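You operate a simulated robot arm through the tools that you are given. There is no shell and no other tool.

You run a simulated robot arm. Do the job below in one go: nothing can be reset, and whatever is moved stays where it is left.

JOB
Raise the deck and sit it on its 30 cm lock.
Fine: use the pendant buttons; lowering dial on 2 before it comes down; lock lever back to lock; pack switch off at the end.

Only the result counts: the job must be done as asked and must still hold three seconds after the hand-in. Knocking over, shifting, dropping, spilling or breaking anything else fails it.

ROBOT AND FRAMES
A 7-joint arm with a two-finger parallel gripper, fixed in place. Base frame: the origin is at the foot of the arm, x ahead of it, y to its left, z up. Units: m, degrees, N and s.
With the tool pointing down near the work surface it reaches from about 0.18 to 0.62 m from the base axis. Its first joint turns from -66.0 to 66.0 degrees. Payload 1.57 kg.
The tool frame sits at the grasp point between the pads (the TCP): z along the fingers, y along the line on which they close. The tips reach 0.03 m beyond it. The gripper opens to 0.11 m. The fingers are 0.024 m wide and 0.012 m thick; the gripper's body (0.048 by 0.112 m) begins 0.078 m behind the TCP.
Orientation is that of the tool frame in the base frame, as a unit quaternion [w, x, y, z]. With the fingers straight down and closing along the base's y, the tool's x points along the base's -x, its y along +y and its z along -z.

CONTROLS
- The arm moves only by the tool servo_tool. Its argument "plan" is a list of rows, each a list of 7 numbers: the closure in counts, from 0 (fully open) to 255 (shut), then the shift along the tool's x, y, z in cm, then the turn, a rotation vector about the tool's x, y, z in degrees. In form: [[claw, x, y, z, wx, wy, wz], ...]. A call has 1 to 20 rows; each row shifts and turns the commanded pose from where the row before left it, along the tool's axes as they then stand. Rows are played at 5 a second. More than 0.05 m and 8.6 degrees between two rows, or a gripper value outside its range, and nothing of the call is played. Where a pose cannot be reached the arm comes as near as it can. A force on the tool above 90 N (or 10 N above the force at the start of the call, whichever is more), or a blocked arm, ends the call early, and 0.2 s more pass. Each finger travels about 0.108 m/s and halts on what it meets, pressing with about 26 N; the grip force reading is that of the motor and also rises with nothing between the fingers. The clock runs only during rows and for 0.2 s after the last one: add rows that do not move to give the fingers time. The reply holds the time, the measured pose of the TCP, the force on the tool along the base axes, the opening and the grip force, in the units named above and with some noise, with the torque about the TCP (base axes, N m) and any sound that the robot's microphone picked up.
- Cameras (640 x 400 px; columns grow to the right, rows downward): "scene" is fixed at [0.1294, -0.3671, 1.3969]; the picture's right is [0.96, -0.26, 0.00], its down [-0.17, -0.62, -0.77] and it looks along [0.20, 0.74, -0.64] (base axes); focal length 328 px, centre (320, 200). "wrist" rides on the gripper at [0.07, 0.016, -0.141] in the tool frame; the picture's right is [-0.23, 0.97, 0.00], its down [-0.86, -0.20, -0.48] and it looks along [-0.47, -0.11, 0.88] (tool axes); focal length 222 px, centre (320, 200). There is no depth. A picture from a camera that has moved, and an enlarged one, comes with that camera's place and axes in the base frame and with its lens. The place of the scene camera against the robot may be out by one fixed shift of up to 0.018 m in any direction.
- snapshot(camera): a new picture of that camera. No time passes.
- inspect(camera, box): a new picture of the part [left, top, right, bottom] of that camera's present view, enlarged. No time passes.
- close_job(): hands the job in; it is judged then, once.

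Places have to be worked out from the pictures, the camera data and where the tool is seen. Open the gripper and draw the arm clear of the work before you hand the job in, unless the task says otherwise.

The tools are called after ">>>" by a JSON object that holds its "api" and its "payload". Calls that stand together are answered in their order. servo_tool: Moves the arm, as the interface text tells. Its arguments: {"type":"object","properties":{"plan":{"type":"array","items":{"type":"array","items":{"type":"number"}}}},"required":["plan"]} The other tools are called the same way: snapshot (camera) takes a picture; inspect (camera, box) takes an enlarged picture of a part of a camera's view; close_job () hands the job in.

At the start:

```text
clock: 0.0
position: [0.4147, 0.1534, 1.0095]
tool_rot: [0.0, 0.0, 1.0, 0.0]
wrist_force: [0.0, 0.1, -0.6]
torque: [-0.01, 0.01, 0.0]
grip_width: 0.11
grasp_force: 0.1
```

scene: 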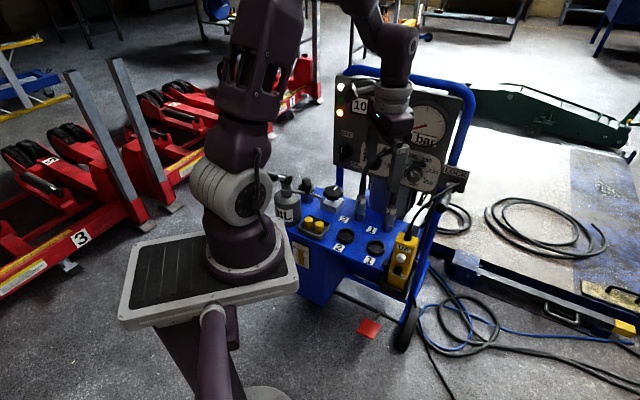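
wrist: 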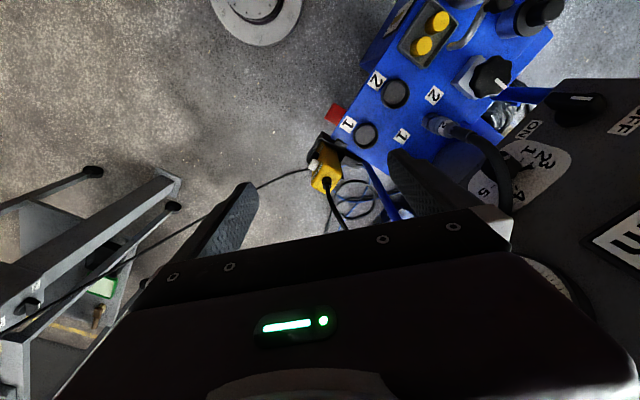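

I'll start with enlarged views of the scene to identify the controls, the panel and the pendant.

>>> {"api": "inspect", "payload": {"camera": "scene", "box": [320, 60, 480, 160]}}

>>> {"api": "inspect", "payload": {"camera": "scene", "box": [320, 130, 480, 230]}}

>>> {"api": "inspect", "payload": {"camera": "scene", "box": [270, 170, 430, 270]}}

>>> {"api": "inspect", "payload": {"camera": "scene", "box": [360, 200, 460, 320]}}

>>> {"api": "inspect", "payload": {"camera": "scene", "box": [440, 60, 640, 360]}}

>>> {"api": "inspect", "payload": {"camera": "wrist", "box": [300, 0, 640, 220]}}

>>> {"api": "inspect", "payload": {"camera": "wrist", "box": [0, 130, 200, 400]}}

```text
4.00 times, centred on (400, 110) of scene
camera zoom: at [0.1294, -0.3671, 1.3969], right [0.96, -0.26, 0.0], down [-0.17, -0.62, -0.77], along [0.2, 0.74, -0.64], focal length 1310 px, centre (0, 560)
```

zoom: 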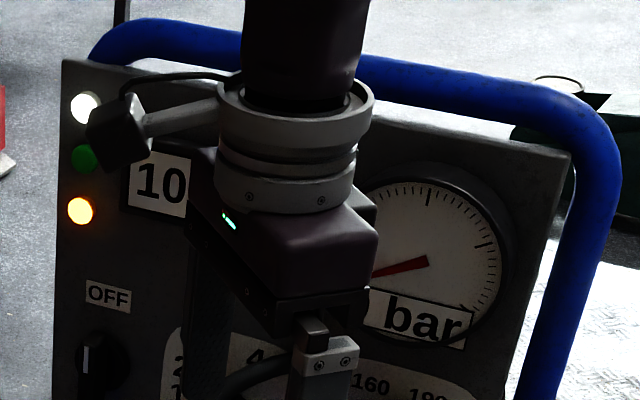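

```text
4.00 times, centred on (400, 180) of scene
camera zoom: at [0.1294, -0.3671, 1.3969], right [0.96, -0.26, 0.0], down [-0.17, -0.62, -0.77], along [0.2, 0.74, -0.64], focal length 1310 px, centre (0, 280)
```

zoom: 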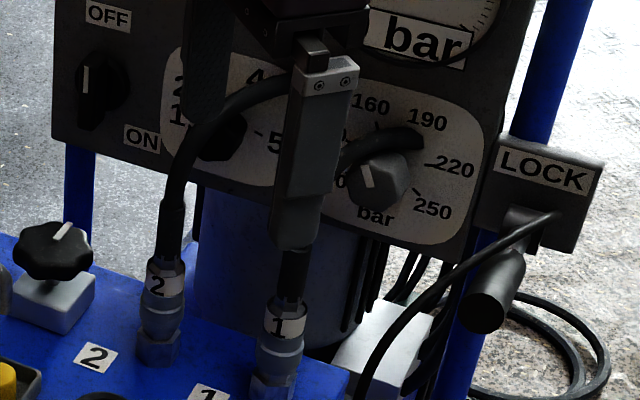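

```text
4.00 times, centred on (350, 220) of scene
camera zoom: at [0.1294, -0.3671, 1.3969], right [0.96, -0.26, 0.0], down [-0.17, -0.62, -0.77], along [0.2, 0.74, -0.64], focal length 1310 px, centre (200, 120)
```

zoom: 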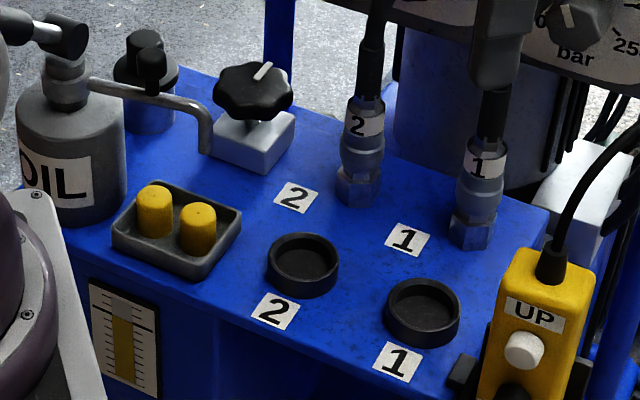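

```text
3.33 times, centred on (410, 260) of scene
camera zoom: at [0.1294, -0.3671, 1.3969], right [0.96, -0.26, 0.0], down [-0.17, -0.62, -0.77], along [0.2, 0.74, -0.64], focal length 1092 px, centre (20, 0)
```

zoom: 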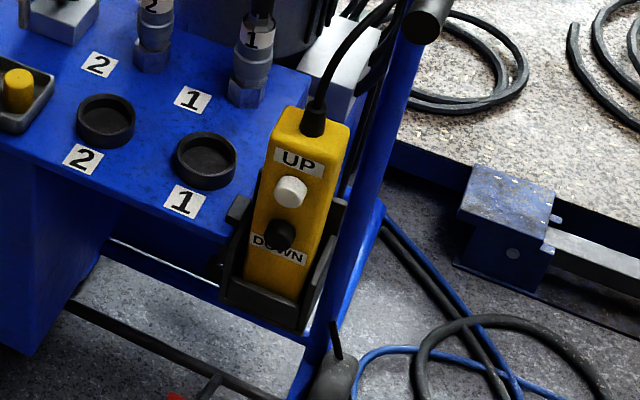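

```text
1.33 times, centred on (540, 210) of scene
camera zoom: at [0.1294, -0.3671, 1.3969], right [0.96, -0.26, 0.0], down [-0.17, -0.62, -0.77], along [0.2, 0.74, -0.64], focal length 437 px, centre (27, 187)
```

zoom: 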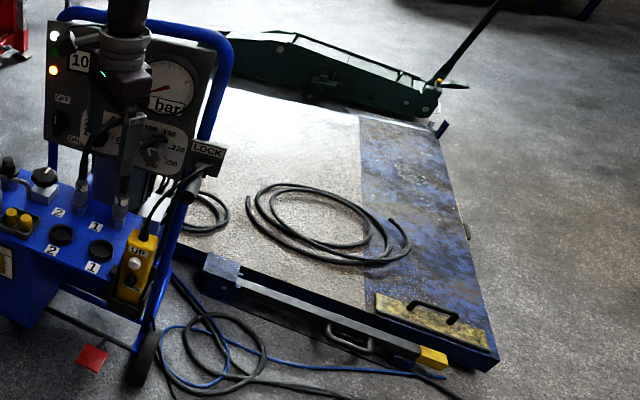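

```text
1.82 times, centred on (470, 110) of wrist
camera zoom: at [0.3455, 0.1676, 1.1527], right [0.23, 0.97, 0.0], down [0.86, -0.2, 0.48], along [0.47, -0.11, -0.88], focal length 404 px, centre (47, 364)
```

zoom: 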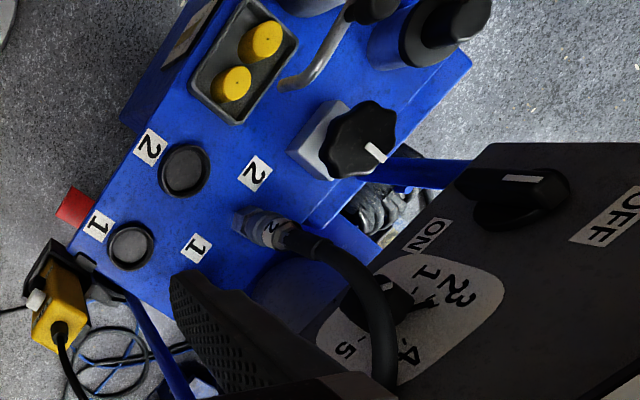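

```text
1.48 times, centred on (100, 265) of wrist
camera zoom: at [0.3455, 0.1676, 1.1527], right [0.23, 0.97, 0.0], down [0.86, -0.2, 0.48], along [0.47, -0.11, -0.88], focal length 329 px, centre (646, 104)
```

zoom: 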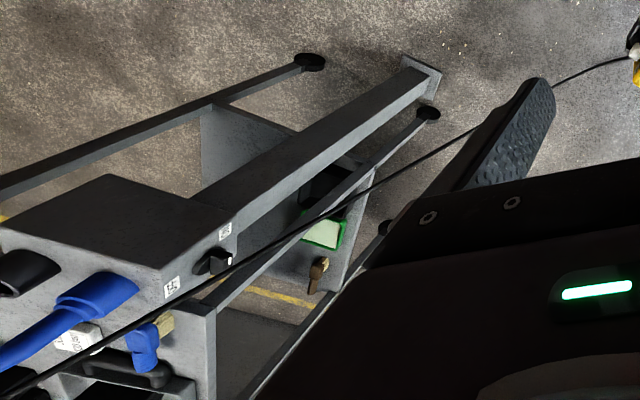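

The cart carries the pendant (UP/DOWN), a panel with a switch, the lowering dial (1–5) and a pressure knob, and the LOCK lever at its right. I'll tilt the tool towards +y so the wrist camera can view the panel, staying in free air.

>>> {"api": "servo_tool", "payload": {"plan": [[0, 0, 0, 0, -8, 0, 0], [0, 0, 0, 0, -8, 0, 0], [0, 0, 0, 0, -8, 0, 0], [0, 0, 0, 0, -8, 0, 0], [0, 0, 0, 0, -8, 0, 0], [0, 0, 0, 0, -8, 0, 0], [0, 0, 0, 0, -8, 0, 0], [0, 0, 0, 0, -8, 0, 0]]}}

>>> {"api": "snapshot", "payload": {"camera": "wrist"}}

>>> {"api": "snapshot", "payload": {"camera": "scene"}}

```text
clock: 1.8
position: [0.4145, 0.1521, 1.0109]
tool_rot: [0.001, -0.001, 0.847, 0.531]
wrist_force: [0.8, -0.5, 0.3]
torque: [0.01, 0.03, 0.01]
grip_width: 0.11
grasp_force: 0.1
```

```text
taken
camera wrist: at [0.345, 0.0318, 1.0879], right [0.23, 0.42, 0.88], down [0.85, -0.52, 0.03], along [0.47, 0.74, -0.48], focal length 222 px, centre (320, 200)
```

wrist: 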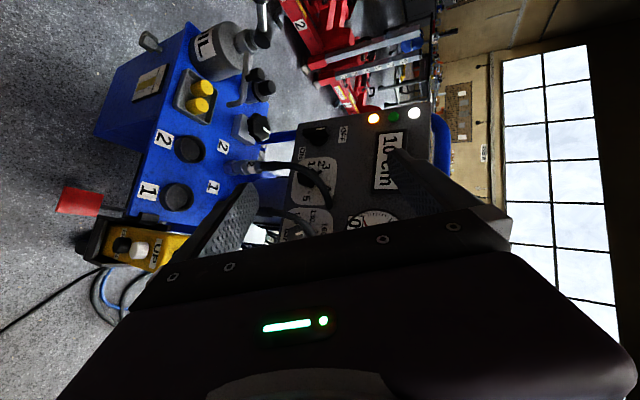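

```text
taken
```

scene: 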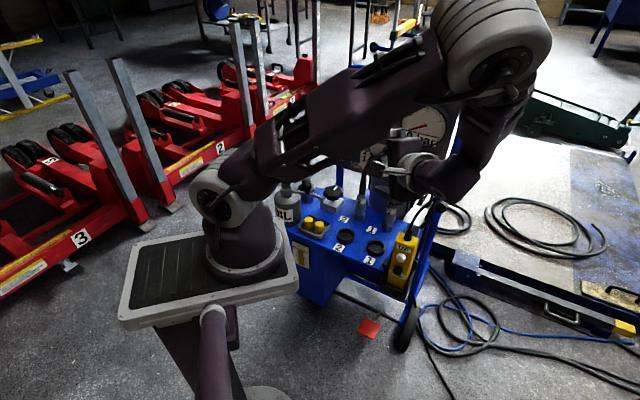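

The wrist picture now shows the panel (lamps, "10 cm" display). I'll roll the tool by 90° so the wrist view is upright, and retreat a little from the panel.

>>> {"api": "servo_tool", "payload": {"plan": [[0, 0, 0, -1, 0, 0, 8.5], [0, 0, 0, -1, 0, 0, 8.5], [0, 0, 0, -1, 0, 0, 8.5], [0, 0, 0, -1, 0, 0, 8.5], [0, 0, 0, -1, 0, 0, 8.5], [0, 0, 0, 0, 0, 0, 8.5], [0, 0, 0, 0, 0, 0, 8.5], [0, 0, 0, 0, 0, 0, 8.5], [0, 0, 0, 0, 0, 0, 8.5], [0, 0, 0, 0, 0, 0, 8.5], [0, 0, 0, 0, 0, 0, 5], [0, 0, 0, 0, 0, -8, 0], [0, 0, 0, 0, 0, -8, 0]]}}

>>> {"api": "snapshot", "payload": {"camera": "wrist"}}

>>> {"api": "snapshot", "payload": {"camera": "scene"}}

```text
clock: 4.6
position: [0.4153, 0.1063, 1.0341]
tool_rot: [-0.287, 0.646, 0.646, 0.287]
wrist_force: [-0.1, -0.4, 0.4]
torque: [-0.02, -0.01, 0.02]
grip_width: 0.11
grasp_force: 0.0
```

```text
taken
camera wrist: at [0.4315, 0.0477, 1.1799], right [0.97, -0.15, -0.17], down [-0.2, -0.93, -0.31], along [-0.11, 0.34, -0.93], focal length 222 px, centre (320, 200)
```

wrist: 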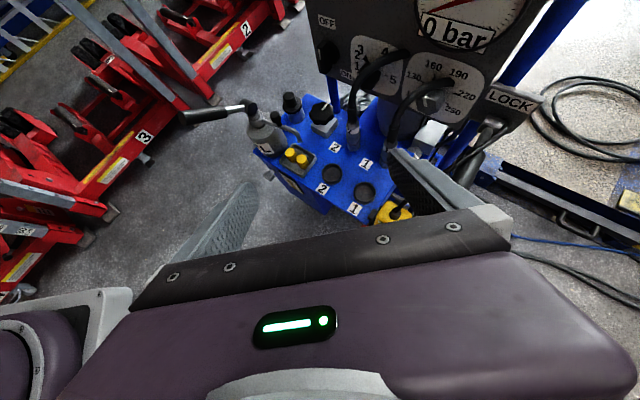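

```text
taken
```

scene: 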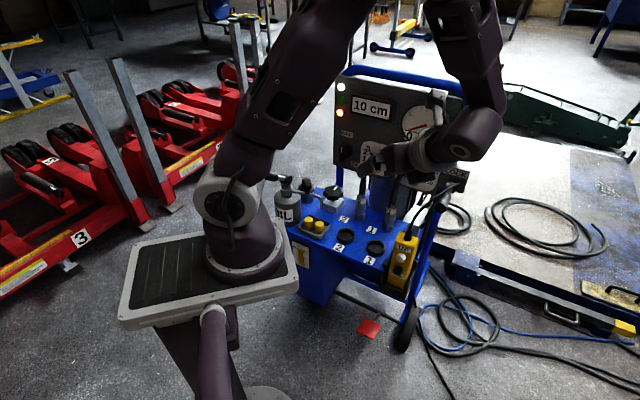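

The view is upright now, and I can see the cart top and panel. I'll enlarge these for measurement.

>>> {"api": "inspect", "payload": {"camera": "wrist", "box": [300, 0, 460, 100]}}

>>> {"api": "inspect", "payload": {"camera": "wrist", "box": [400, 60, 560, 160]}}

>>> {"api": "inspect", "payload": {"camera": "wrist", "box": [240, 80, 420, 230]}}

>>> {"api": "inspect", "payload": {"camera": "scene", "box": [320, 60, 480, 160]}}

>>> {"api": "inspect", "payload": {"camera": "scene", "box": [320, 130, 480, 230]}}

```text
4.00 times, centred on (380, 50) of wrist
camera zoom: at [0.4315, 0.0477, 1.1799], right [0.97, -0.15, -0.17], down [-0.2, -0.93, -0.31], along [-0.11, 0.34, -0.93], focal length 888 px, centre (80, 800)
```

zoom: 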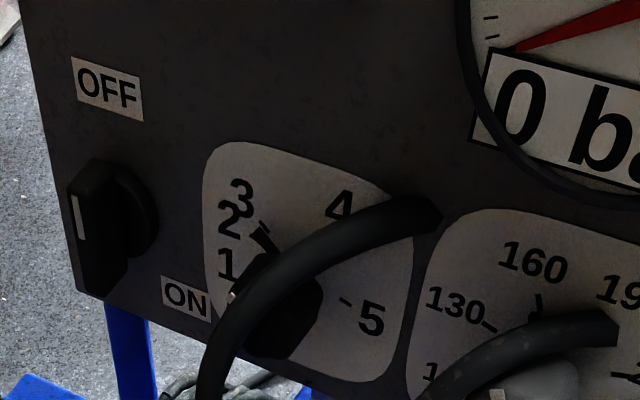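

```text
4.00 times, centred on (480, 110) of wrist
camera zoom: at [0.4315, 0.0477, 1.1799], right [0.97, -0.15, -0.17], down [-0.2, -0.93, -0.31], along [-0.11, 0.34, -0.93], focal length 888 px, centre (-320, 560)
```

zoom: 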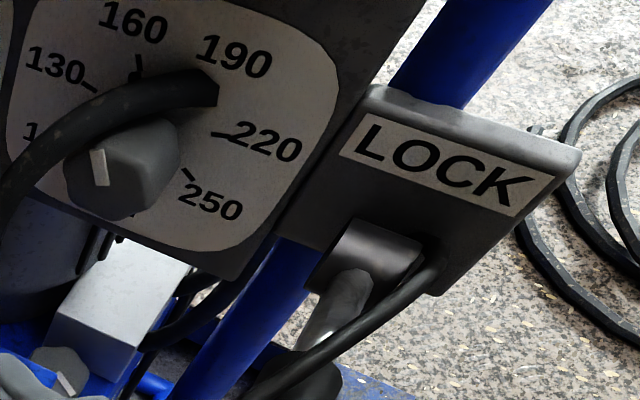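

```text
2.67 times, centred on (330, 155) of wrist
camera zoom: at [0.4315, 0.0477, 1.1799], right [0.97, -0.15, -0.17], down [-0.2, -0.93, -0.31], along [-0.11, 0.34, -0.93], focal length 592 px, centre (293, 320)
```

zoom: 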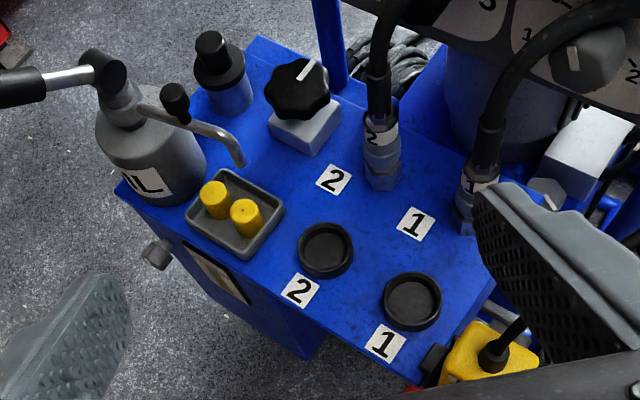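

```text
4.00 times, centred on (400, 110) of scene
camera zoom: at [0.1293, -0.3671, 1.397], right [0.96, -0.27, 0.0], down [-0.17, -0.62, -0.77], along [0.2, 0.74, -0.64], focal length 1310 px, centre (0, 560)
```

zoom: 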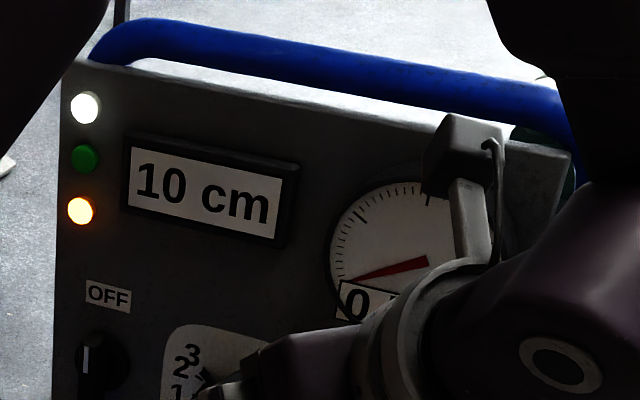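

```text
4.00 times, centred on (400, 180) of scene
camera zoom: at [0.1293, -0.3671, 1.397], right [0.96, -0.27, 0.0], down [-0.17, -0.62, -0.77], along [0.2, 0.74, -0.64], focal length 1310 px, centre (0, 280)
```

zoom: 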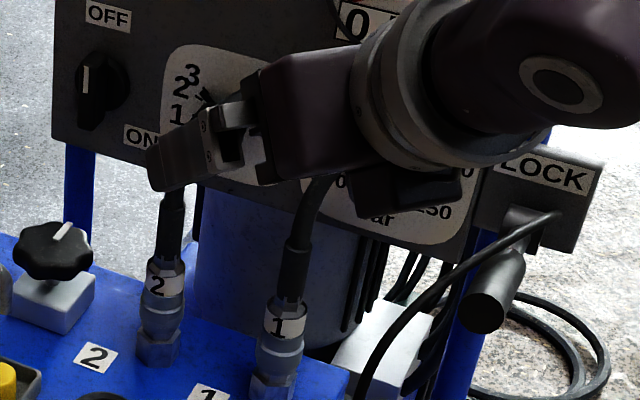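

Switch looks to be at OFF (pointer up), lowering dial seems near 1, lock lever hangs down from a LOCK block. I'll pitch the tool up to get a squarer view of the panel.

>>> {"api": "servo_tool", "payload": {"plan": [[0, 0, 0, -1, 0, 8, 0], [0, 0, 0, -1, 0, 8, 0], [0, 0, 0, -1, 0, 8, 0], [0, 0, 0, -1, 0, 8, 0], [0, 0, 0, 0, 0, 8, 0]]}}

>>> {"api": "snapshot", "payload": {"camera": "wrist"}}

>>> {"api": "inspect", "payload": {"camera": "wrist", "box": [260, 0, 500, 150]}}

```text
clock: 5.8
position: [0.4168, 0.0715, 1.0513]
tool_rot: [-0.492, 0.508, 0.508, 0.492]
wrist_force: [-0.9, -0.8, -0.7]
torque: [0.01, 0.0, -0.01]
grip_width: 0.1099
grasp_force: 0.1
```

```text
taken
camera wrist: at [0.4321, -0.0671, 1.1268], right [0.97, -0.01, -0.23], down [-0.2, -0.51, -0.84], along [-0.11, 0.86, -0.49], focal length 222 px, centre (320, 200)
```

wrist: 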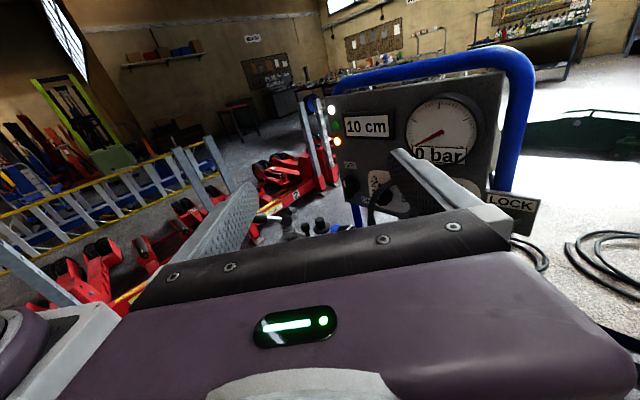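

```text
2.67 times, centred on (380, 75) of wrist
camera zoom: at [0.4321, -0.0671, 1.1268], right [0.97, -0.01, -0.23], down [-0.2, -0.51, -0.84], along [-0.11, 0.86, -0.49], focal length 592 px, centre (160, 533)
```

zoom: 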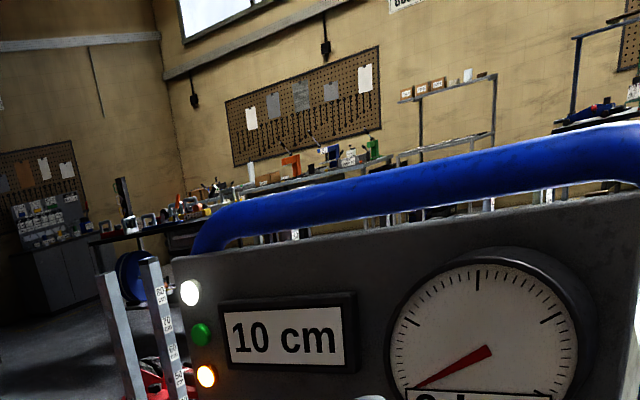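

From two views, the panel is vertical and faces the arm: switch near (0.466, 0.549, 0.80), lowering dial near (0.546, 0.470, 0.78), panel normal about (-0.61, -0.79, 0). I'll yaw the tool to face the panel squarely and pitch a little down.

>>> {"api": "servo_tool", "payload": {"plan": [[0, 0, 0, 0, -7.6, 0, 0], [0, 0, 0, 0, -7.6, 0, 0], [0, 0, 0, 0, -7.6, 0, 0], [0, 0, 0, 0, -7.6, 0, 0], [0, 0, 0, 0, -7.6, 0, 0], [0, 1, 0, 0, 0, -8, 0], [0, 1, 0, 0, 0, -8, 0]]}}

>>> {"api": "snapshot", "payload": {"camera": "wrist"}}

>>> {"api": "snapshot", "payload": {"camera": "scene"}}

```text
clock: 7.4
position: [0.4163, 0.0735, 1.071]
tool_rot: [-0.251, 0.723, 0.36, 0.534]
wrist_force: [0.1, -0.1, 0.4]
torque: [-0.05, 0.0, 0.01]
grip_width: 0.11
grasp_force: 0.0
```

```text
taken
camera wrist: at [0.3572, -0.0245, 1.1817], right [0.73, -0.66, -0.2], down [-0.59, -0.45, -0.67], along [0.35, 0.61, -0.71], focal length 222 px, centre (320, 200)
```

wrist: 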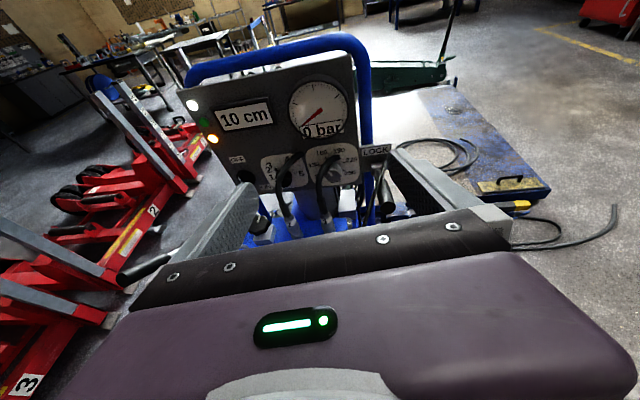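

```text
taken
```

scene: 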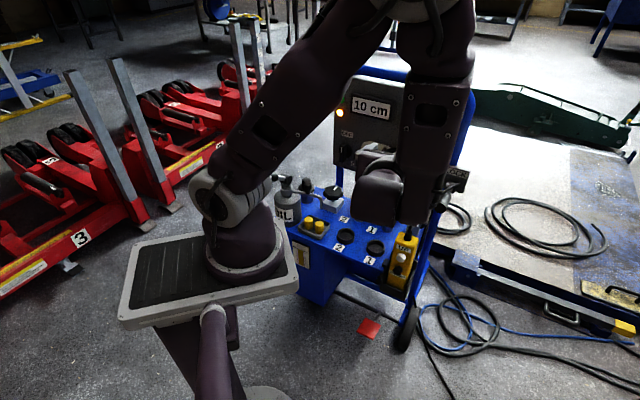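

Good frontal view; I'll zoom into the panel and the lock area.

>>> {"api": "inspect", "payload": {"camera": "wrist", "box": [220, 140, 316, 200]}}

>>> {"api": "inspect", "payload": {"camera": "wrist", "box": [316, 130, 412, 190]}}

>>> {"api": "inspect", "payload": {"camera": "wrist", "box": [340, 140, 436, 230]}}

>>> {"api": "inspect", "payload": {"camera": "wrist", "box": [180, 70, 380, 200]}}

```text
6.67 times, centred on (268, 170) of wrist
camera zoom: at [0.3572, -0.0245, 1.1817], right [0.73, -0.66, -0.2], down [-0.59, -0.45, -0.67], along [0.35, 0.61, -0.71], focal length 1481 px, centre (667, 400)
```

zoom: 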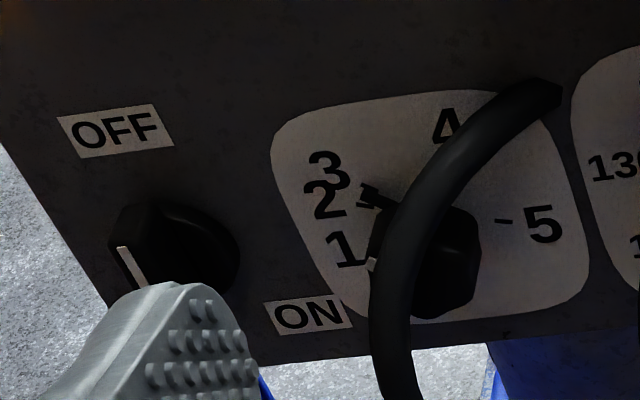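

```text
6.67 times, centred on (364, 160) of wrist
camera zoom: at [0.3572, -0.0245, 1.1817], right [0.73, -0.66, -0.2], down [-0.59, -0.45, -0.67], along [0.35, 0.61, -0.71], focal length 1481 px, centre (27, 467)
```

zoom: 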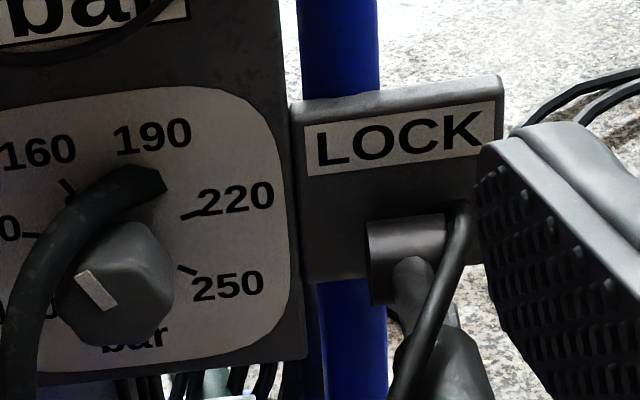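

```text
4.44 times, centred on (388, 185) of wrist
camera zoom: at [0.3572, -0.0245, 1.1817], right [0.73, -0.66, -0.2], down [-0.59, -0.45, -0.67], along [0.35, 0.61, -0.71], focal length 987 px, centre (18, 267)
```

zoom: 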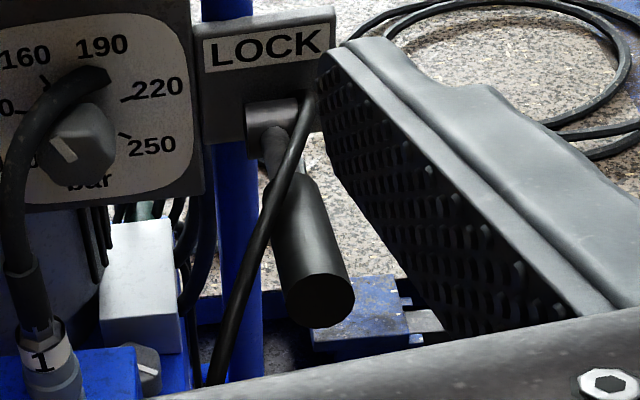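

```text
3.08 times, centred on (280, 135) of wrist
camera zoom: at [0.3572, -0.0245, 1.1817], right [0.73, -0.66, -0.2], down [-0.59, -0.45, -0.67], along [0.35, 0.61, -0.71], focal length 684 px, centre (443, 400)
```

zoom: 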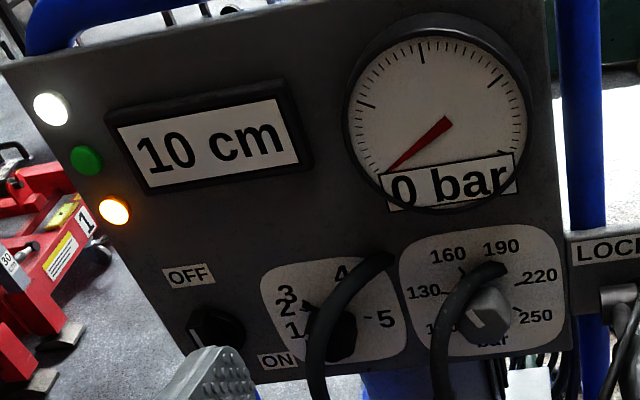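

The lowering dial pointer appears to be at 1 and the pressure knob near 100 bar; the lock lever hangs toward the viewer below its LOCK block. I'll shift the hand right for a closer look at the lock block and the pendant.

>>> {"api": "servo_tool", "payload": {"plan": [[0, 1, 4, 0, 0, 0, 0], [0, 1, 4, 0, 0, 0, 0], [0, 1, 4, 0, 0, 0, 0], [0, 1, 4, 0, 0, 0, 0], [0, 0, 2, 0, 0, -8, 0]]}}

>>> {"api": "snapshot", "payload": {"camera": "wrist"}}

>>> {"api": "snapshot", "payload": {"camera": "scene"}}

```text
clock: 8.6
position: [0.5663, -0.0271, 1.1128]
tool_rot: [-0.225, 0.758, 0.376, 0.482]
wrist_force: [0.4, 0.4, -0.2]
torque: [-0.04, 0.02, 0.0]
grip_width: 0.1102
grasp_force: 0.1
```

```text
taken
camera wrist: at [0.5162, -0.1126, 1.2383], right [0.71, -0.68, -0.18], down [-0.64, -0.52, -0.57], along [0.29, 0.52, -0.8], focal length 222 px, centre (320, 200)
```

wrist: 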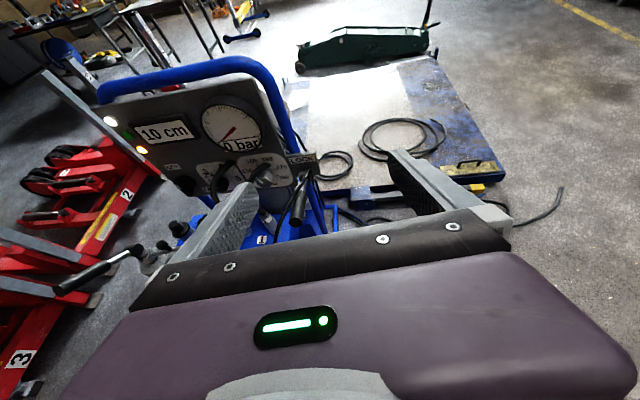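

```text
taken
```

scene: 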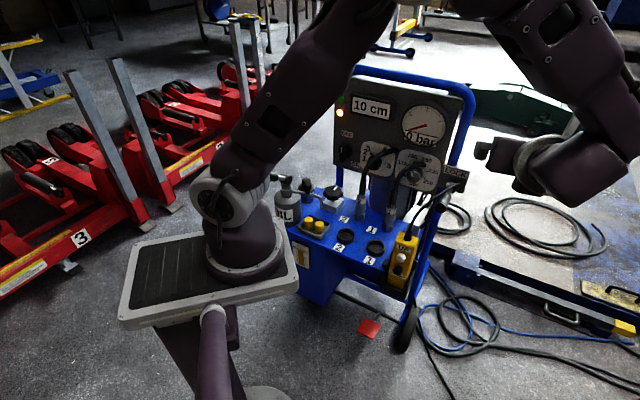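

>>> {"api": "inspect", "payload": {"camera": "wrist", "box": [260, 140, 356, 250]}}

>>> {"api": "inspect", "payload": {"camera": "wrist", "box": [150, 90, 310, 190]}}

>>> {"api": "inspect", "payload": {"camera": "scene", "box": [320, 130, 416, 190]}}

>>> {"api": "inspect", "payload": {"camera": "scene", "box": [390, 130, 486, 190]}}

>>> {"api": "inspect", "payload": {"camera": "scene", "box": [400, 160, 480, 260]}}

>>> {"api": "inspect", "payload": {"camera": "scene", "box": [370, 225, 450, 305]}}

```text
3.64 times, centred on (308, 195) of wrist
camera zoom: at [0.5162, -0.1126, 1.2383], right [0.71, -0.68, -0.18], down [-0.64, -0.52, -0.57], along [0.29, 0.52, -0.8], focal length 808 px, centre (364, 218)
```

zoom: 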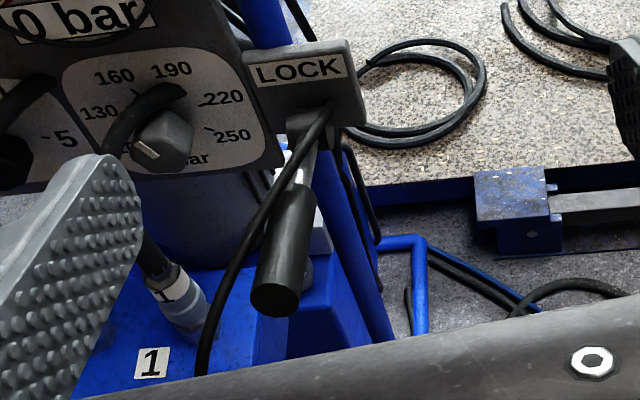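

```text
4.00 times, centred on (230, 140) of wrist
camera zoom: at [0.5162, -0.1126, 1.2383], right [0.71, -0.68, -0.18], down [-0.64, -0.52, -0.57], along [0.29, 0.52, -0.8], focal length 888 px, centre (680, 440)
```

zoom: 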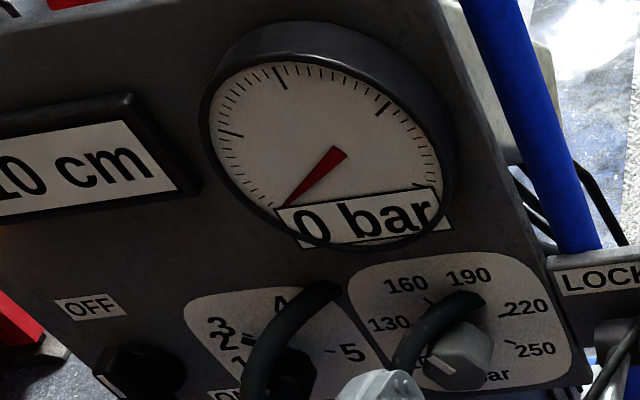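

```text
6.67 times, centred on (368, 160) of scene
camera zoom: at [0.1293, -0.3671, 1.3969], right [0.96, -0.27, 0.0], down [-0.17, -0.62, -0.77], along [0.2, 0.74, -0.64], focal length 2184 px, centre (0, 467)
```

zoom: 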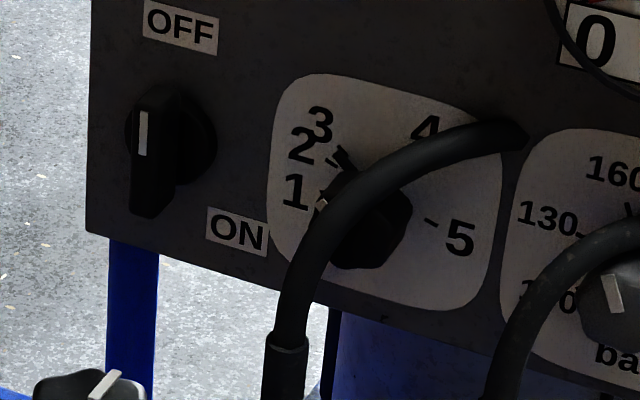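

```text
6.67 times, centred on (438, 160) of scene
camera zoom: at [0.1293, -0.3671, 1.3969], right [0.96, -0.27, 0.0], down [-0.17, -0.62, -0.77], along [0.2, 0.74, -0.64], focal length 2184 px, centre (-467, 467)
```

zoom: 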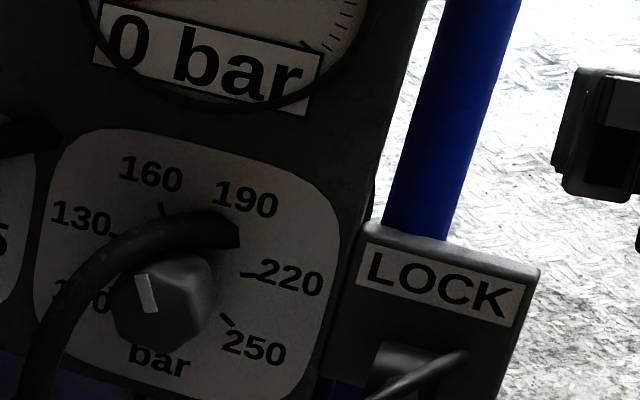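

```text
4.00 times, centred on (440, 210) of scene
camera zoom: at [0.1293, -0.3671, 1.3969], right [0.96, -0.27, 0.0], down [-0.17, -0.62, -0.77], along [0.2, 0.74, -0.64], focal length 1310 px, centre (-160, 160)
```

zoom: 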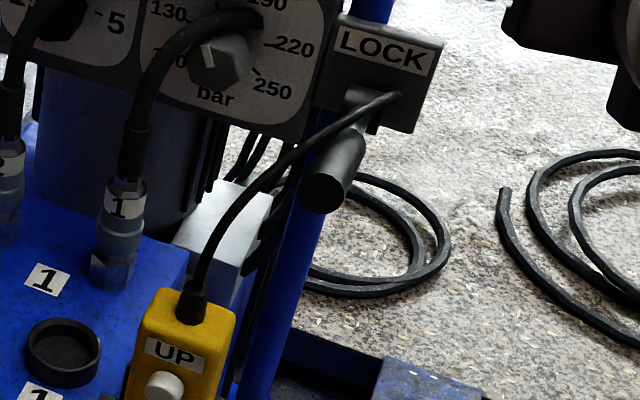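

```text
5.00 times, centred on (410, 265) of scene
camera zoom: at [0.1293, -0.3671, 1.3969], right [0.96, -0.27, 0.0], down [-0.17, -0.62, -0.77], along [0.2, 0.74, -0.64], focal length 1638 px, centre (-130, -125)
```

zoom: 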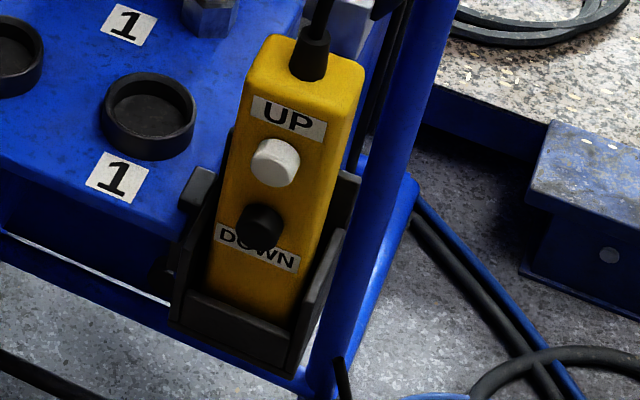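

The lowering dial seems to be at 1, with hose 2 arching in front of it. I want a head-on close view of the dial and switch before touching, so I'll pitch the tool up, slide left, then come down to about 0.19 m off the panel.

>>> {"api": "servo_tool", "payload": {"plan": [[0, 0, 0, 0, 0, 8, 0], [0, 0, 0, 0, 0, 8, 0], [0, 0, 0, 0, 0, 8, 0], [0, 0, 0, 0, 0, 8, 0], [0, 0, 0, 0, 0, 7.6, 0], [0, 0, -4.3, 0, 0, 0, 0], [0, 0, -4.3, 0, 0, 0, 0], [0, 0, -4.3, 0, 0, 0, 0], [0, 0, -4.3, 0, 0, 0, 0], [0, 0, -4.3, 0, 0, 0, 0], [0, 0, -4.3, 0, 0, 0, 0], [0, 0, -4.3, 0, 0, 0, 0], [0, -4, 0, 1.4, 0, 0, 0], [0, -4, 0, 1.4, 0, 0, 0], [0, -4, 0, 1.4, 0, 0, 0], [0, -4, 0, 1.4, 0, 0, 0]]}}

>>> {"api": "snapshot", "payload": {"camera": "wrist"}}

>>> {"api": "snapshot", "payload": {"camera": "scene"}}

```text
clock: 12.0
position: [0.4498, 0.203, 0.9199]
tool_rot: [-0.34, 0.549, 0.277, 0.711]
wrist_force: [-0.9, 0.2, 0.0]
torque: [-0.03, 0.06, 0.0]
grip_width: 0.11
grasp_force: 0.1
out of reach, approached as far as the arm can: row 10, 11, 12
```

```text
taken
camera wrist: at [0.3672, 0.0718, 0.9545], right [0.8, -0.56, -0.2], down [-0.3, -0.09, -0.95], along [0.51, 0.82, -0.24], focal length 222 px, centre (320, 200)
```

wrist: 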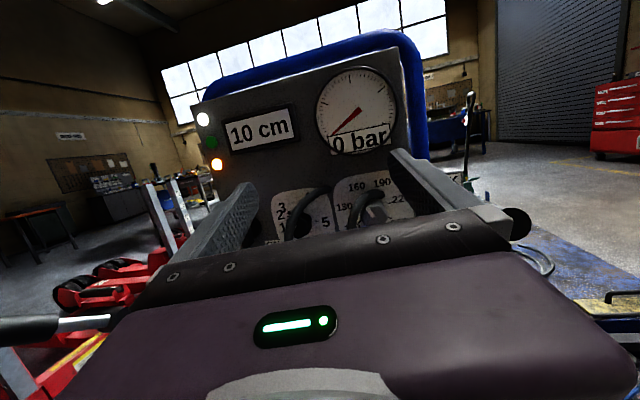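

```text
taken
```

scene: 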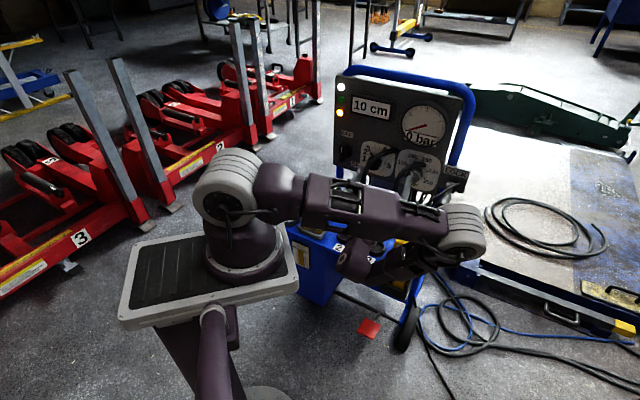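

The arm folded its elbow low to the right, which I want to avoid near the lever; I'll first take what detail this head-on view offers.

>>> {"api": "inspect", "payload": {"camera": "wrist", "box": [250, 160, 430, 250]}}

>>> {"api": "inspect", "payload": {"camera": "wrist", "box": [420, 150, 580, 280]}}

>>> {"api": "inspect", "payload": {"camera": "scene", "box": [320, 130, 520, 290]}}

```text
3.56 times, centred on (340, 205) of wrist
camera zoom: at [0.3672, 0.0718, 0.9545], right [0.8, -0.56, -0.2], down [-0.3, -0.09, -0.95], along [0.51, 0.82, -0.24], focal length 790 px, centre (249, 182)
```

zoom: 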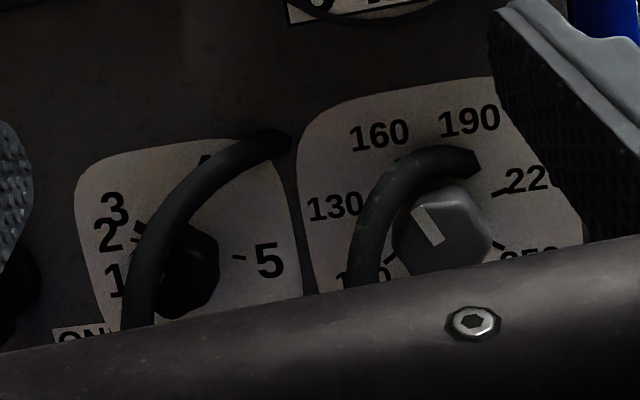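

```text
3.08 times, centred on (500, 215) of wrist
camera zoom: at [0.3672, 0.0718, 0.9545], right [0.8, -0.56, -0.2], down [-0.3, -0.09, -0.95], along [0.51, 0.82, -0.24], focal length 684 px, centre (-234, 154)
```

zoom: 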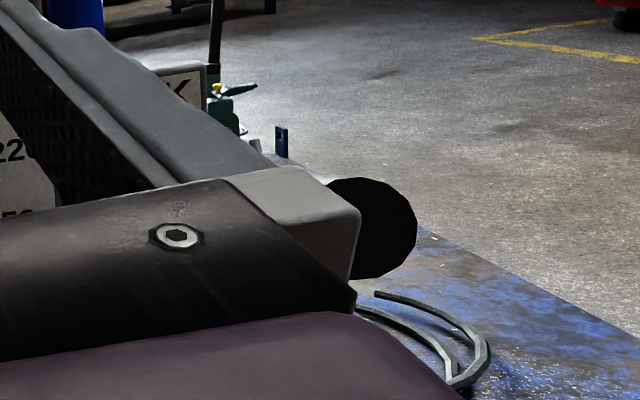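

```text
2.50 times, centred on (420, 210) of scene
camera zoom: at [0.1293, -0.3671, 1.3969], right [0.96, -0.26, 0.0], down [-0.17, -0.62, -0.77], along [0.2, 0.74, -0.64], focal length 819 px, centre (70, 175)
```

zoom: 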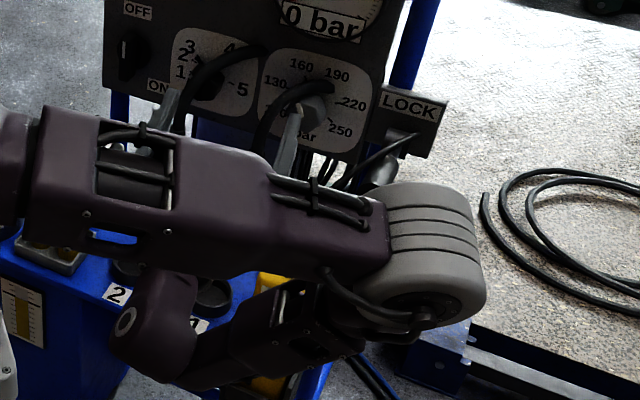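

The lever sticks straight out from its block (hub about (0.70, 0.25, 0.82), end about (0.585, 0.136, 0.857)), below a LOCK label, so it's likely off lock now. I'll raise and pitch the tool down to unfold the elbow away from the lever.

>>> {"api": "servo_tool", "payload": {"plan": [[0, 3, 0, 0, 0, 0, 0], [0, 3, 0, 0, 0, -6, 0], [0, 3, 0, 0, 0, -6, 0], [0, 3, 0, 0, 0, -6, 0], [0, 0, 0, 0, 0, -6, 0], [0, 0, 0, 0, 0, -6, 0]]}}

>>> {"api": "snapshot", "payload": {"camera": "scene"}}

>>> {"api": "snapshot", "payload": {"camera": "wrist"}}

```text
clock: 13.4
position: [0.4456, 0.1878, 1.0258]
tool_rot: [-0.256, 0.715, 0.356, 0.545]
wrist_force: [0.8, -1.1, -0.1]
torque: [-0.03, -0.02, 0.0]
grip_width: 0.1101
grasp_force: 0.1
out of reach, approached as far as the arm can: row 4, 5
```

```text
taken
```

scene: 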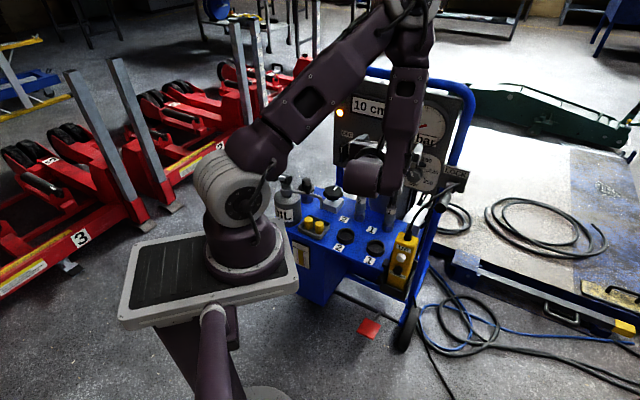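

```text
taken
camera wrist: at [0.3866, 0.087, 1.133], right [0.73, -0.65, -0.2], down [-0.57, -0.43, -0.7], along [0.37, 0.62, -0.69], focal length 222 px, centre (320, 200)
```

wrist: 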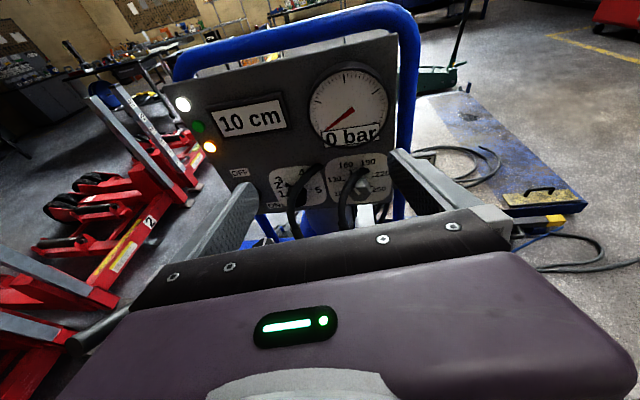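

Elbow is up again. I'll move left and a bit forward for a left-side view of the hose, the dial and the switch.

>>> {"api": "servo_tool", "payload": {"plan": [[0, 0, -3, 1.5, 0, 0, 0], [0, 0, -3, 1.5, 0, 0, 0], [0, 0, -3, 1.5, 0, 0, 0], [0, -0.5, -3, 1.5, 0, 0, 0], [0, -1, -3, 1.5, 0, 0, 0], [0, -1.5, -3, 1.5, 0, 0, 0]]}}

>>> {"api": "snapshot", "payload": {"camera": "scene"}}

>>> {"api": "snapshot", "payload": {"camera": "wrist"}}

>>> {"api": "inspect", "payload": {"camera": "wrist", "box": [310, 130, 470, 230]}}

```text
clock: 14.8
position: [0.3986, 0.3429, 0.9981]
tool_rot: [-0.257, 0.715, 0.357, 0.543]
wrist_force: [-0.4, 0.7, -0.4]
torque: [-0.02, -0.02, 0.01]
grip_width: 0.1101
grasp_force: 0.0
out of reach, approached as far as the arm can: row 1, 2, 3, 6
```

```text
taken
```

scene: 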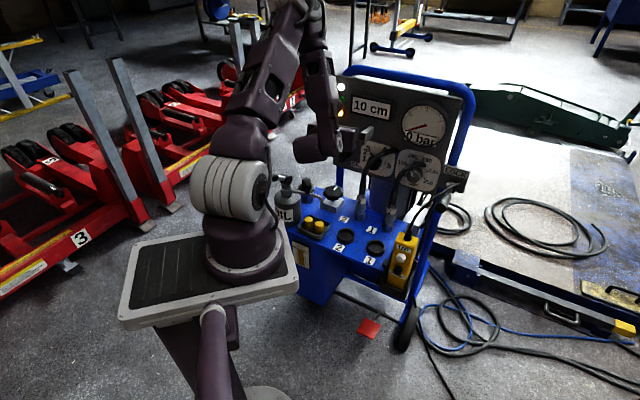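

```text
taken
camera wrist: at [0.3387, 0.2403, 1.1047], right [0.74, -0.65, -0.2], down [-0.57, -0.44, -0.69], along [0.36, 0.62, -0.69], focal length 222 px, centre (320, 200)
```

wrist: 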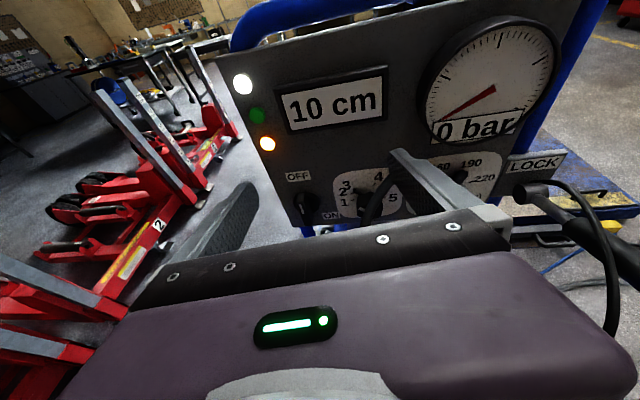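

```text
4.00 times, centred on (390, 180) of wrist
camera zoom: at [0.3387, 0.2403, 1.1047], right [0.74, -0.65, -0.2], down [-0.57, -0.44, -0.69], along [0.36, 0.62, -0.69], focal length 888 px, centre (40, 280)
```

zoom: 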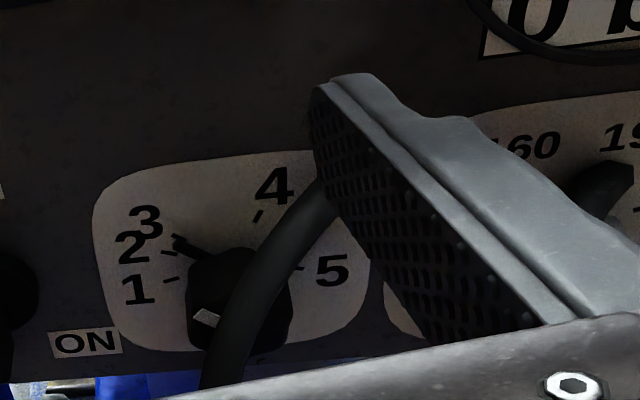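

Now the dial ticks 1–5 are clear (pointer at 1), and hose 2 stands about 10 cm in front of the panel, so the dial must be approached from the left. I'll look closer at the switch and what surrounds it.

>>> {"api": "inspect", "payload": {"camera": "wrist", "box": [270, 150, 366, 230]}}

>>> {"api": "inspect", "payload": {"camera": "wrist", "box": [350, 150, 420, 215]}}

>>> {"api": "inspect", "payload": {"camera": "wrist", "box": [490, 130, 640, 350]}}

>>> {"api": "inspect", "payload": {"camera": "scene", "box": [265, 150, 425, 260]}}

```text
5.00 times, centred on (318, 190) of wrist
camera zoom: at [0.3387, 0.2403, 1.1047], right [0.74, -0.65, -0.2], down [-0.57, -0.44, -0.69], along [0.36, 0.62, -0.69], focal length 1111 px, centre (330, 250)
```

zoom: 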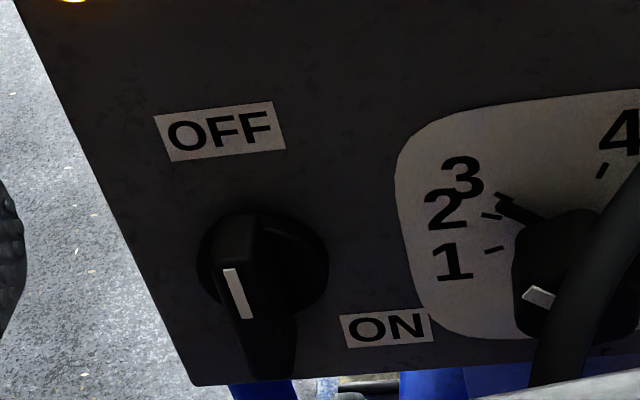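

```text
6.15 times, centred on (385, 182) of wrist
camera zoom: at [0.3387, 0.2403, 1.1047], right [0.74, -0.65, -0.2], down [-0.57, -0.44, -0.69], along [0.36, 0.62, -0.69], focal length 1367 px, centre (-80, 308)
```

zoom: 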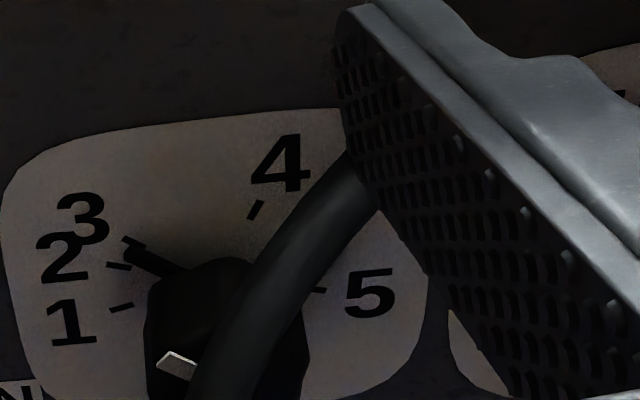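

```text
1.82 times, centred on (565, 240) of wrist
camera zoom: at [0.3387, 0.2403, 1.1047], right [0.74, -0.65, -0.2], down [-0.57, -0.44, -0.69], along [0.36, 0.62, -0.69], focal length 404 px, centre (-126, 127)
```

zoom: 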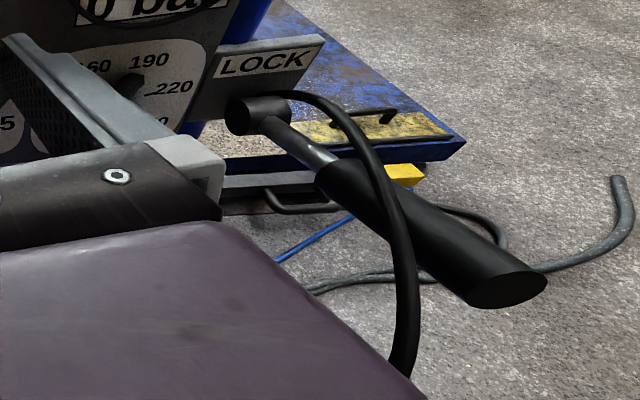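

```text
3.64 times, centred on (345, 205) of scene
camera zoom: at [0.1294, -0.3671, 1.3969], right [0.96, -0.26, 0.0], down [-0.17, -0.62, -0.77], along [0.2, 0.74, -0.64], focal length 1191 px, centre (229, 182)
```

zoom: 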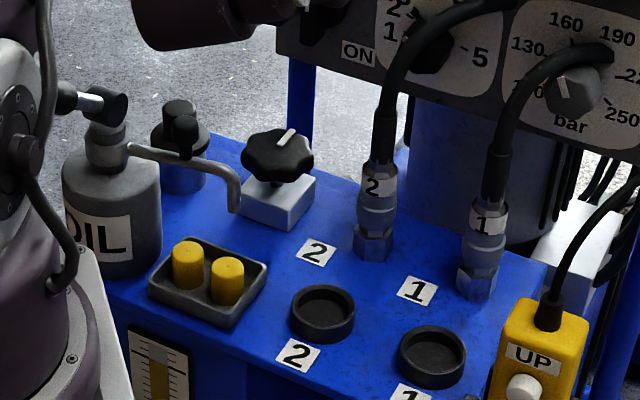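

I refined the panel geometry: normal bearing about 46°, face about 0.682 m from the base axis; switch centre about (0.463, 0.501, 0.829), dial centre about (0.541, 0.425, 0.827) with its pointer actually at 3. I'll level the tool and square it to the panel in front of the switch, with the jaw half closed.

>>> {"api": "servo_tool", "payload": {"plan": [[60, 0, -1.5, 0, 0, 8, 0], [116, 0, -1.5, 0, 0, 8, 0], [116, 0, -1.5, 0, -5.9, 0, 0], [116, -2, -1, 0, 0, 0, 0]]}}

>>> {"api": "snapshot", "payload": {"camera": "scene"}}

>>> {"api": "snapshot", "payload": {"camera": "wrist"}}

```text
clock: 15.8
position: [0.3561, 0.3737, 0.9702]
tool_rot: [-0.27, 0.647, 0.282, 0.655]
wrist_force: [-0.1, 0.2, 0.6]
torque: [-0.01, -0.01, 0.03]
grip_width: 0.0598
grasp_force: 0.0
out of reach, approached as far as the arm can: row 1, 2
```

```text
taken
```

scene: 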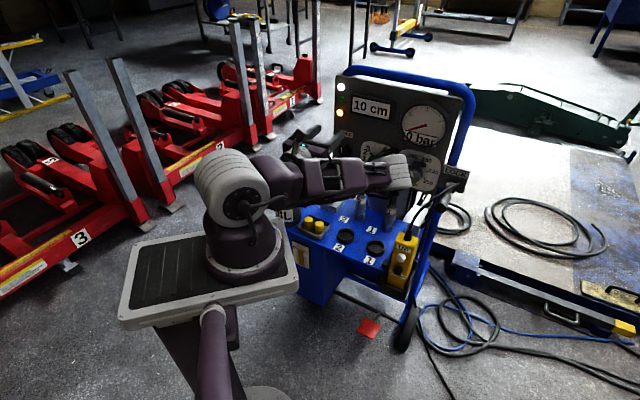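

```text
taken
camera wrist: at [0.2677, 0.2607, 1.0403], right [0.7, -0.68, -0.21], down [-0.46, -0.22, -0.86], along [0.54, 0.7, -0.46], focal length 222 px, centre (320, 200)
```

wrist: 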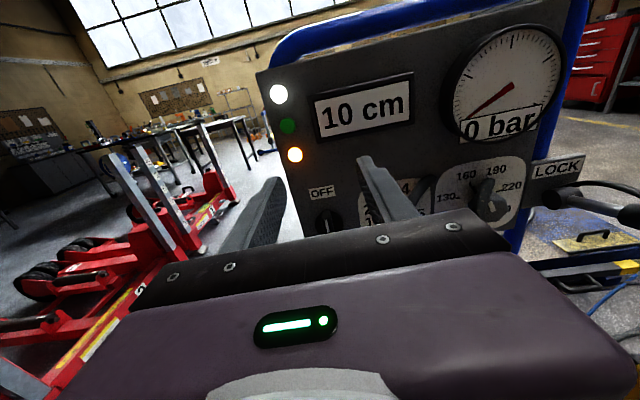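

The tool is now level and square to the panel (axis 0.695, 0.719, 0). The elbow is high and right, clear of everything; I'll go down in front of the switch, stopping about 12 cm short of the panel.

>>> {"api": "servo_tool", "payload": {"plan": [[116, -3.5, -0.3, 1.1, 0, 0, 0], [116, -3.5, -0.3, 1.1, 0, 0, 0], [116, -3.5, -0.3, 1.1, 0, 0, 0], [116, -3.5, -0.3, 1.1, 0, 0, 0]]}}

>>> {"api": "snapshot", "payload": {"camera": "scene"}}

>>> {"api": "snapshot", "payload": {"camera": "wrist"}}

```text
clock: 16.8
position: [0.3807, 0.411, 0.831]
tool_rot: [-0.27, 0.647, 0.283, 0.655]
wrist_force: [0.5, 0.1, -0.6]
torque: [-0.02, -0.03, -0.02]
grip_width: 0.06
grasp_force: 0.0
```

```text
taken
```

scene: 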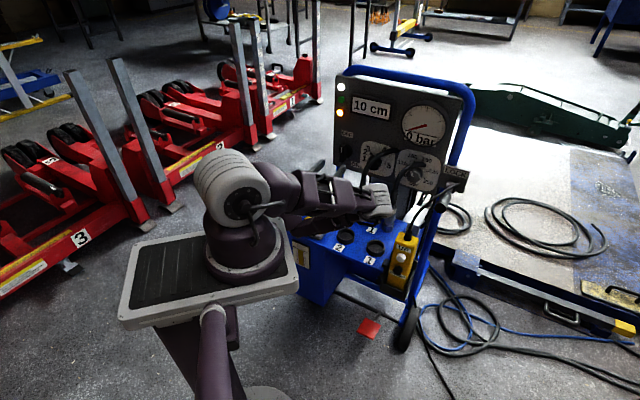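

```text
taken
camera wrist: at [0.2928, 0.2987, 0.9003], right [0.71, -0.68, -0.21], down [-0.46, -0.22, -0.86], along [0.54, 0.7, -0.47], focal length 222 px, centre (320, 200)
```

wrist: 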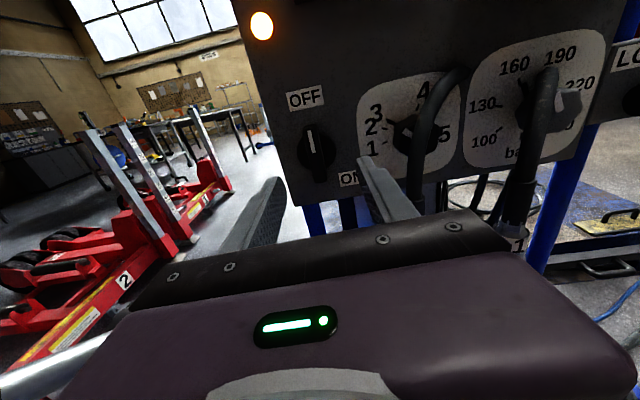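

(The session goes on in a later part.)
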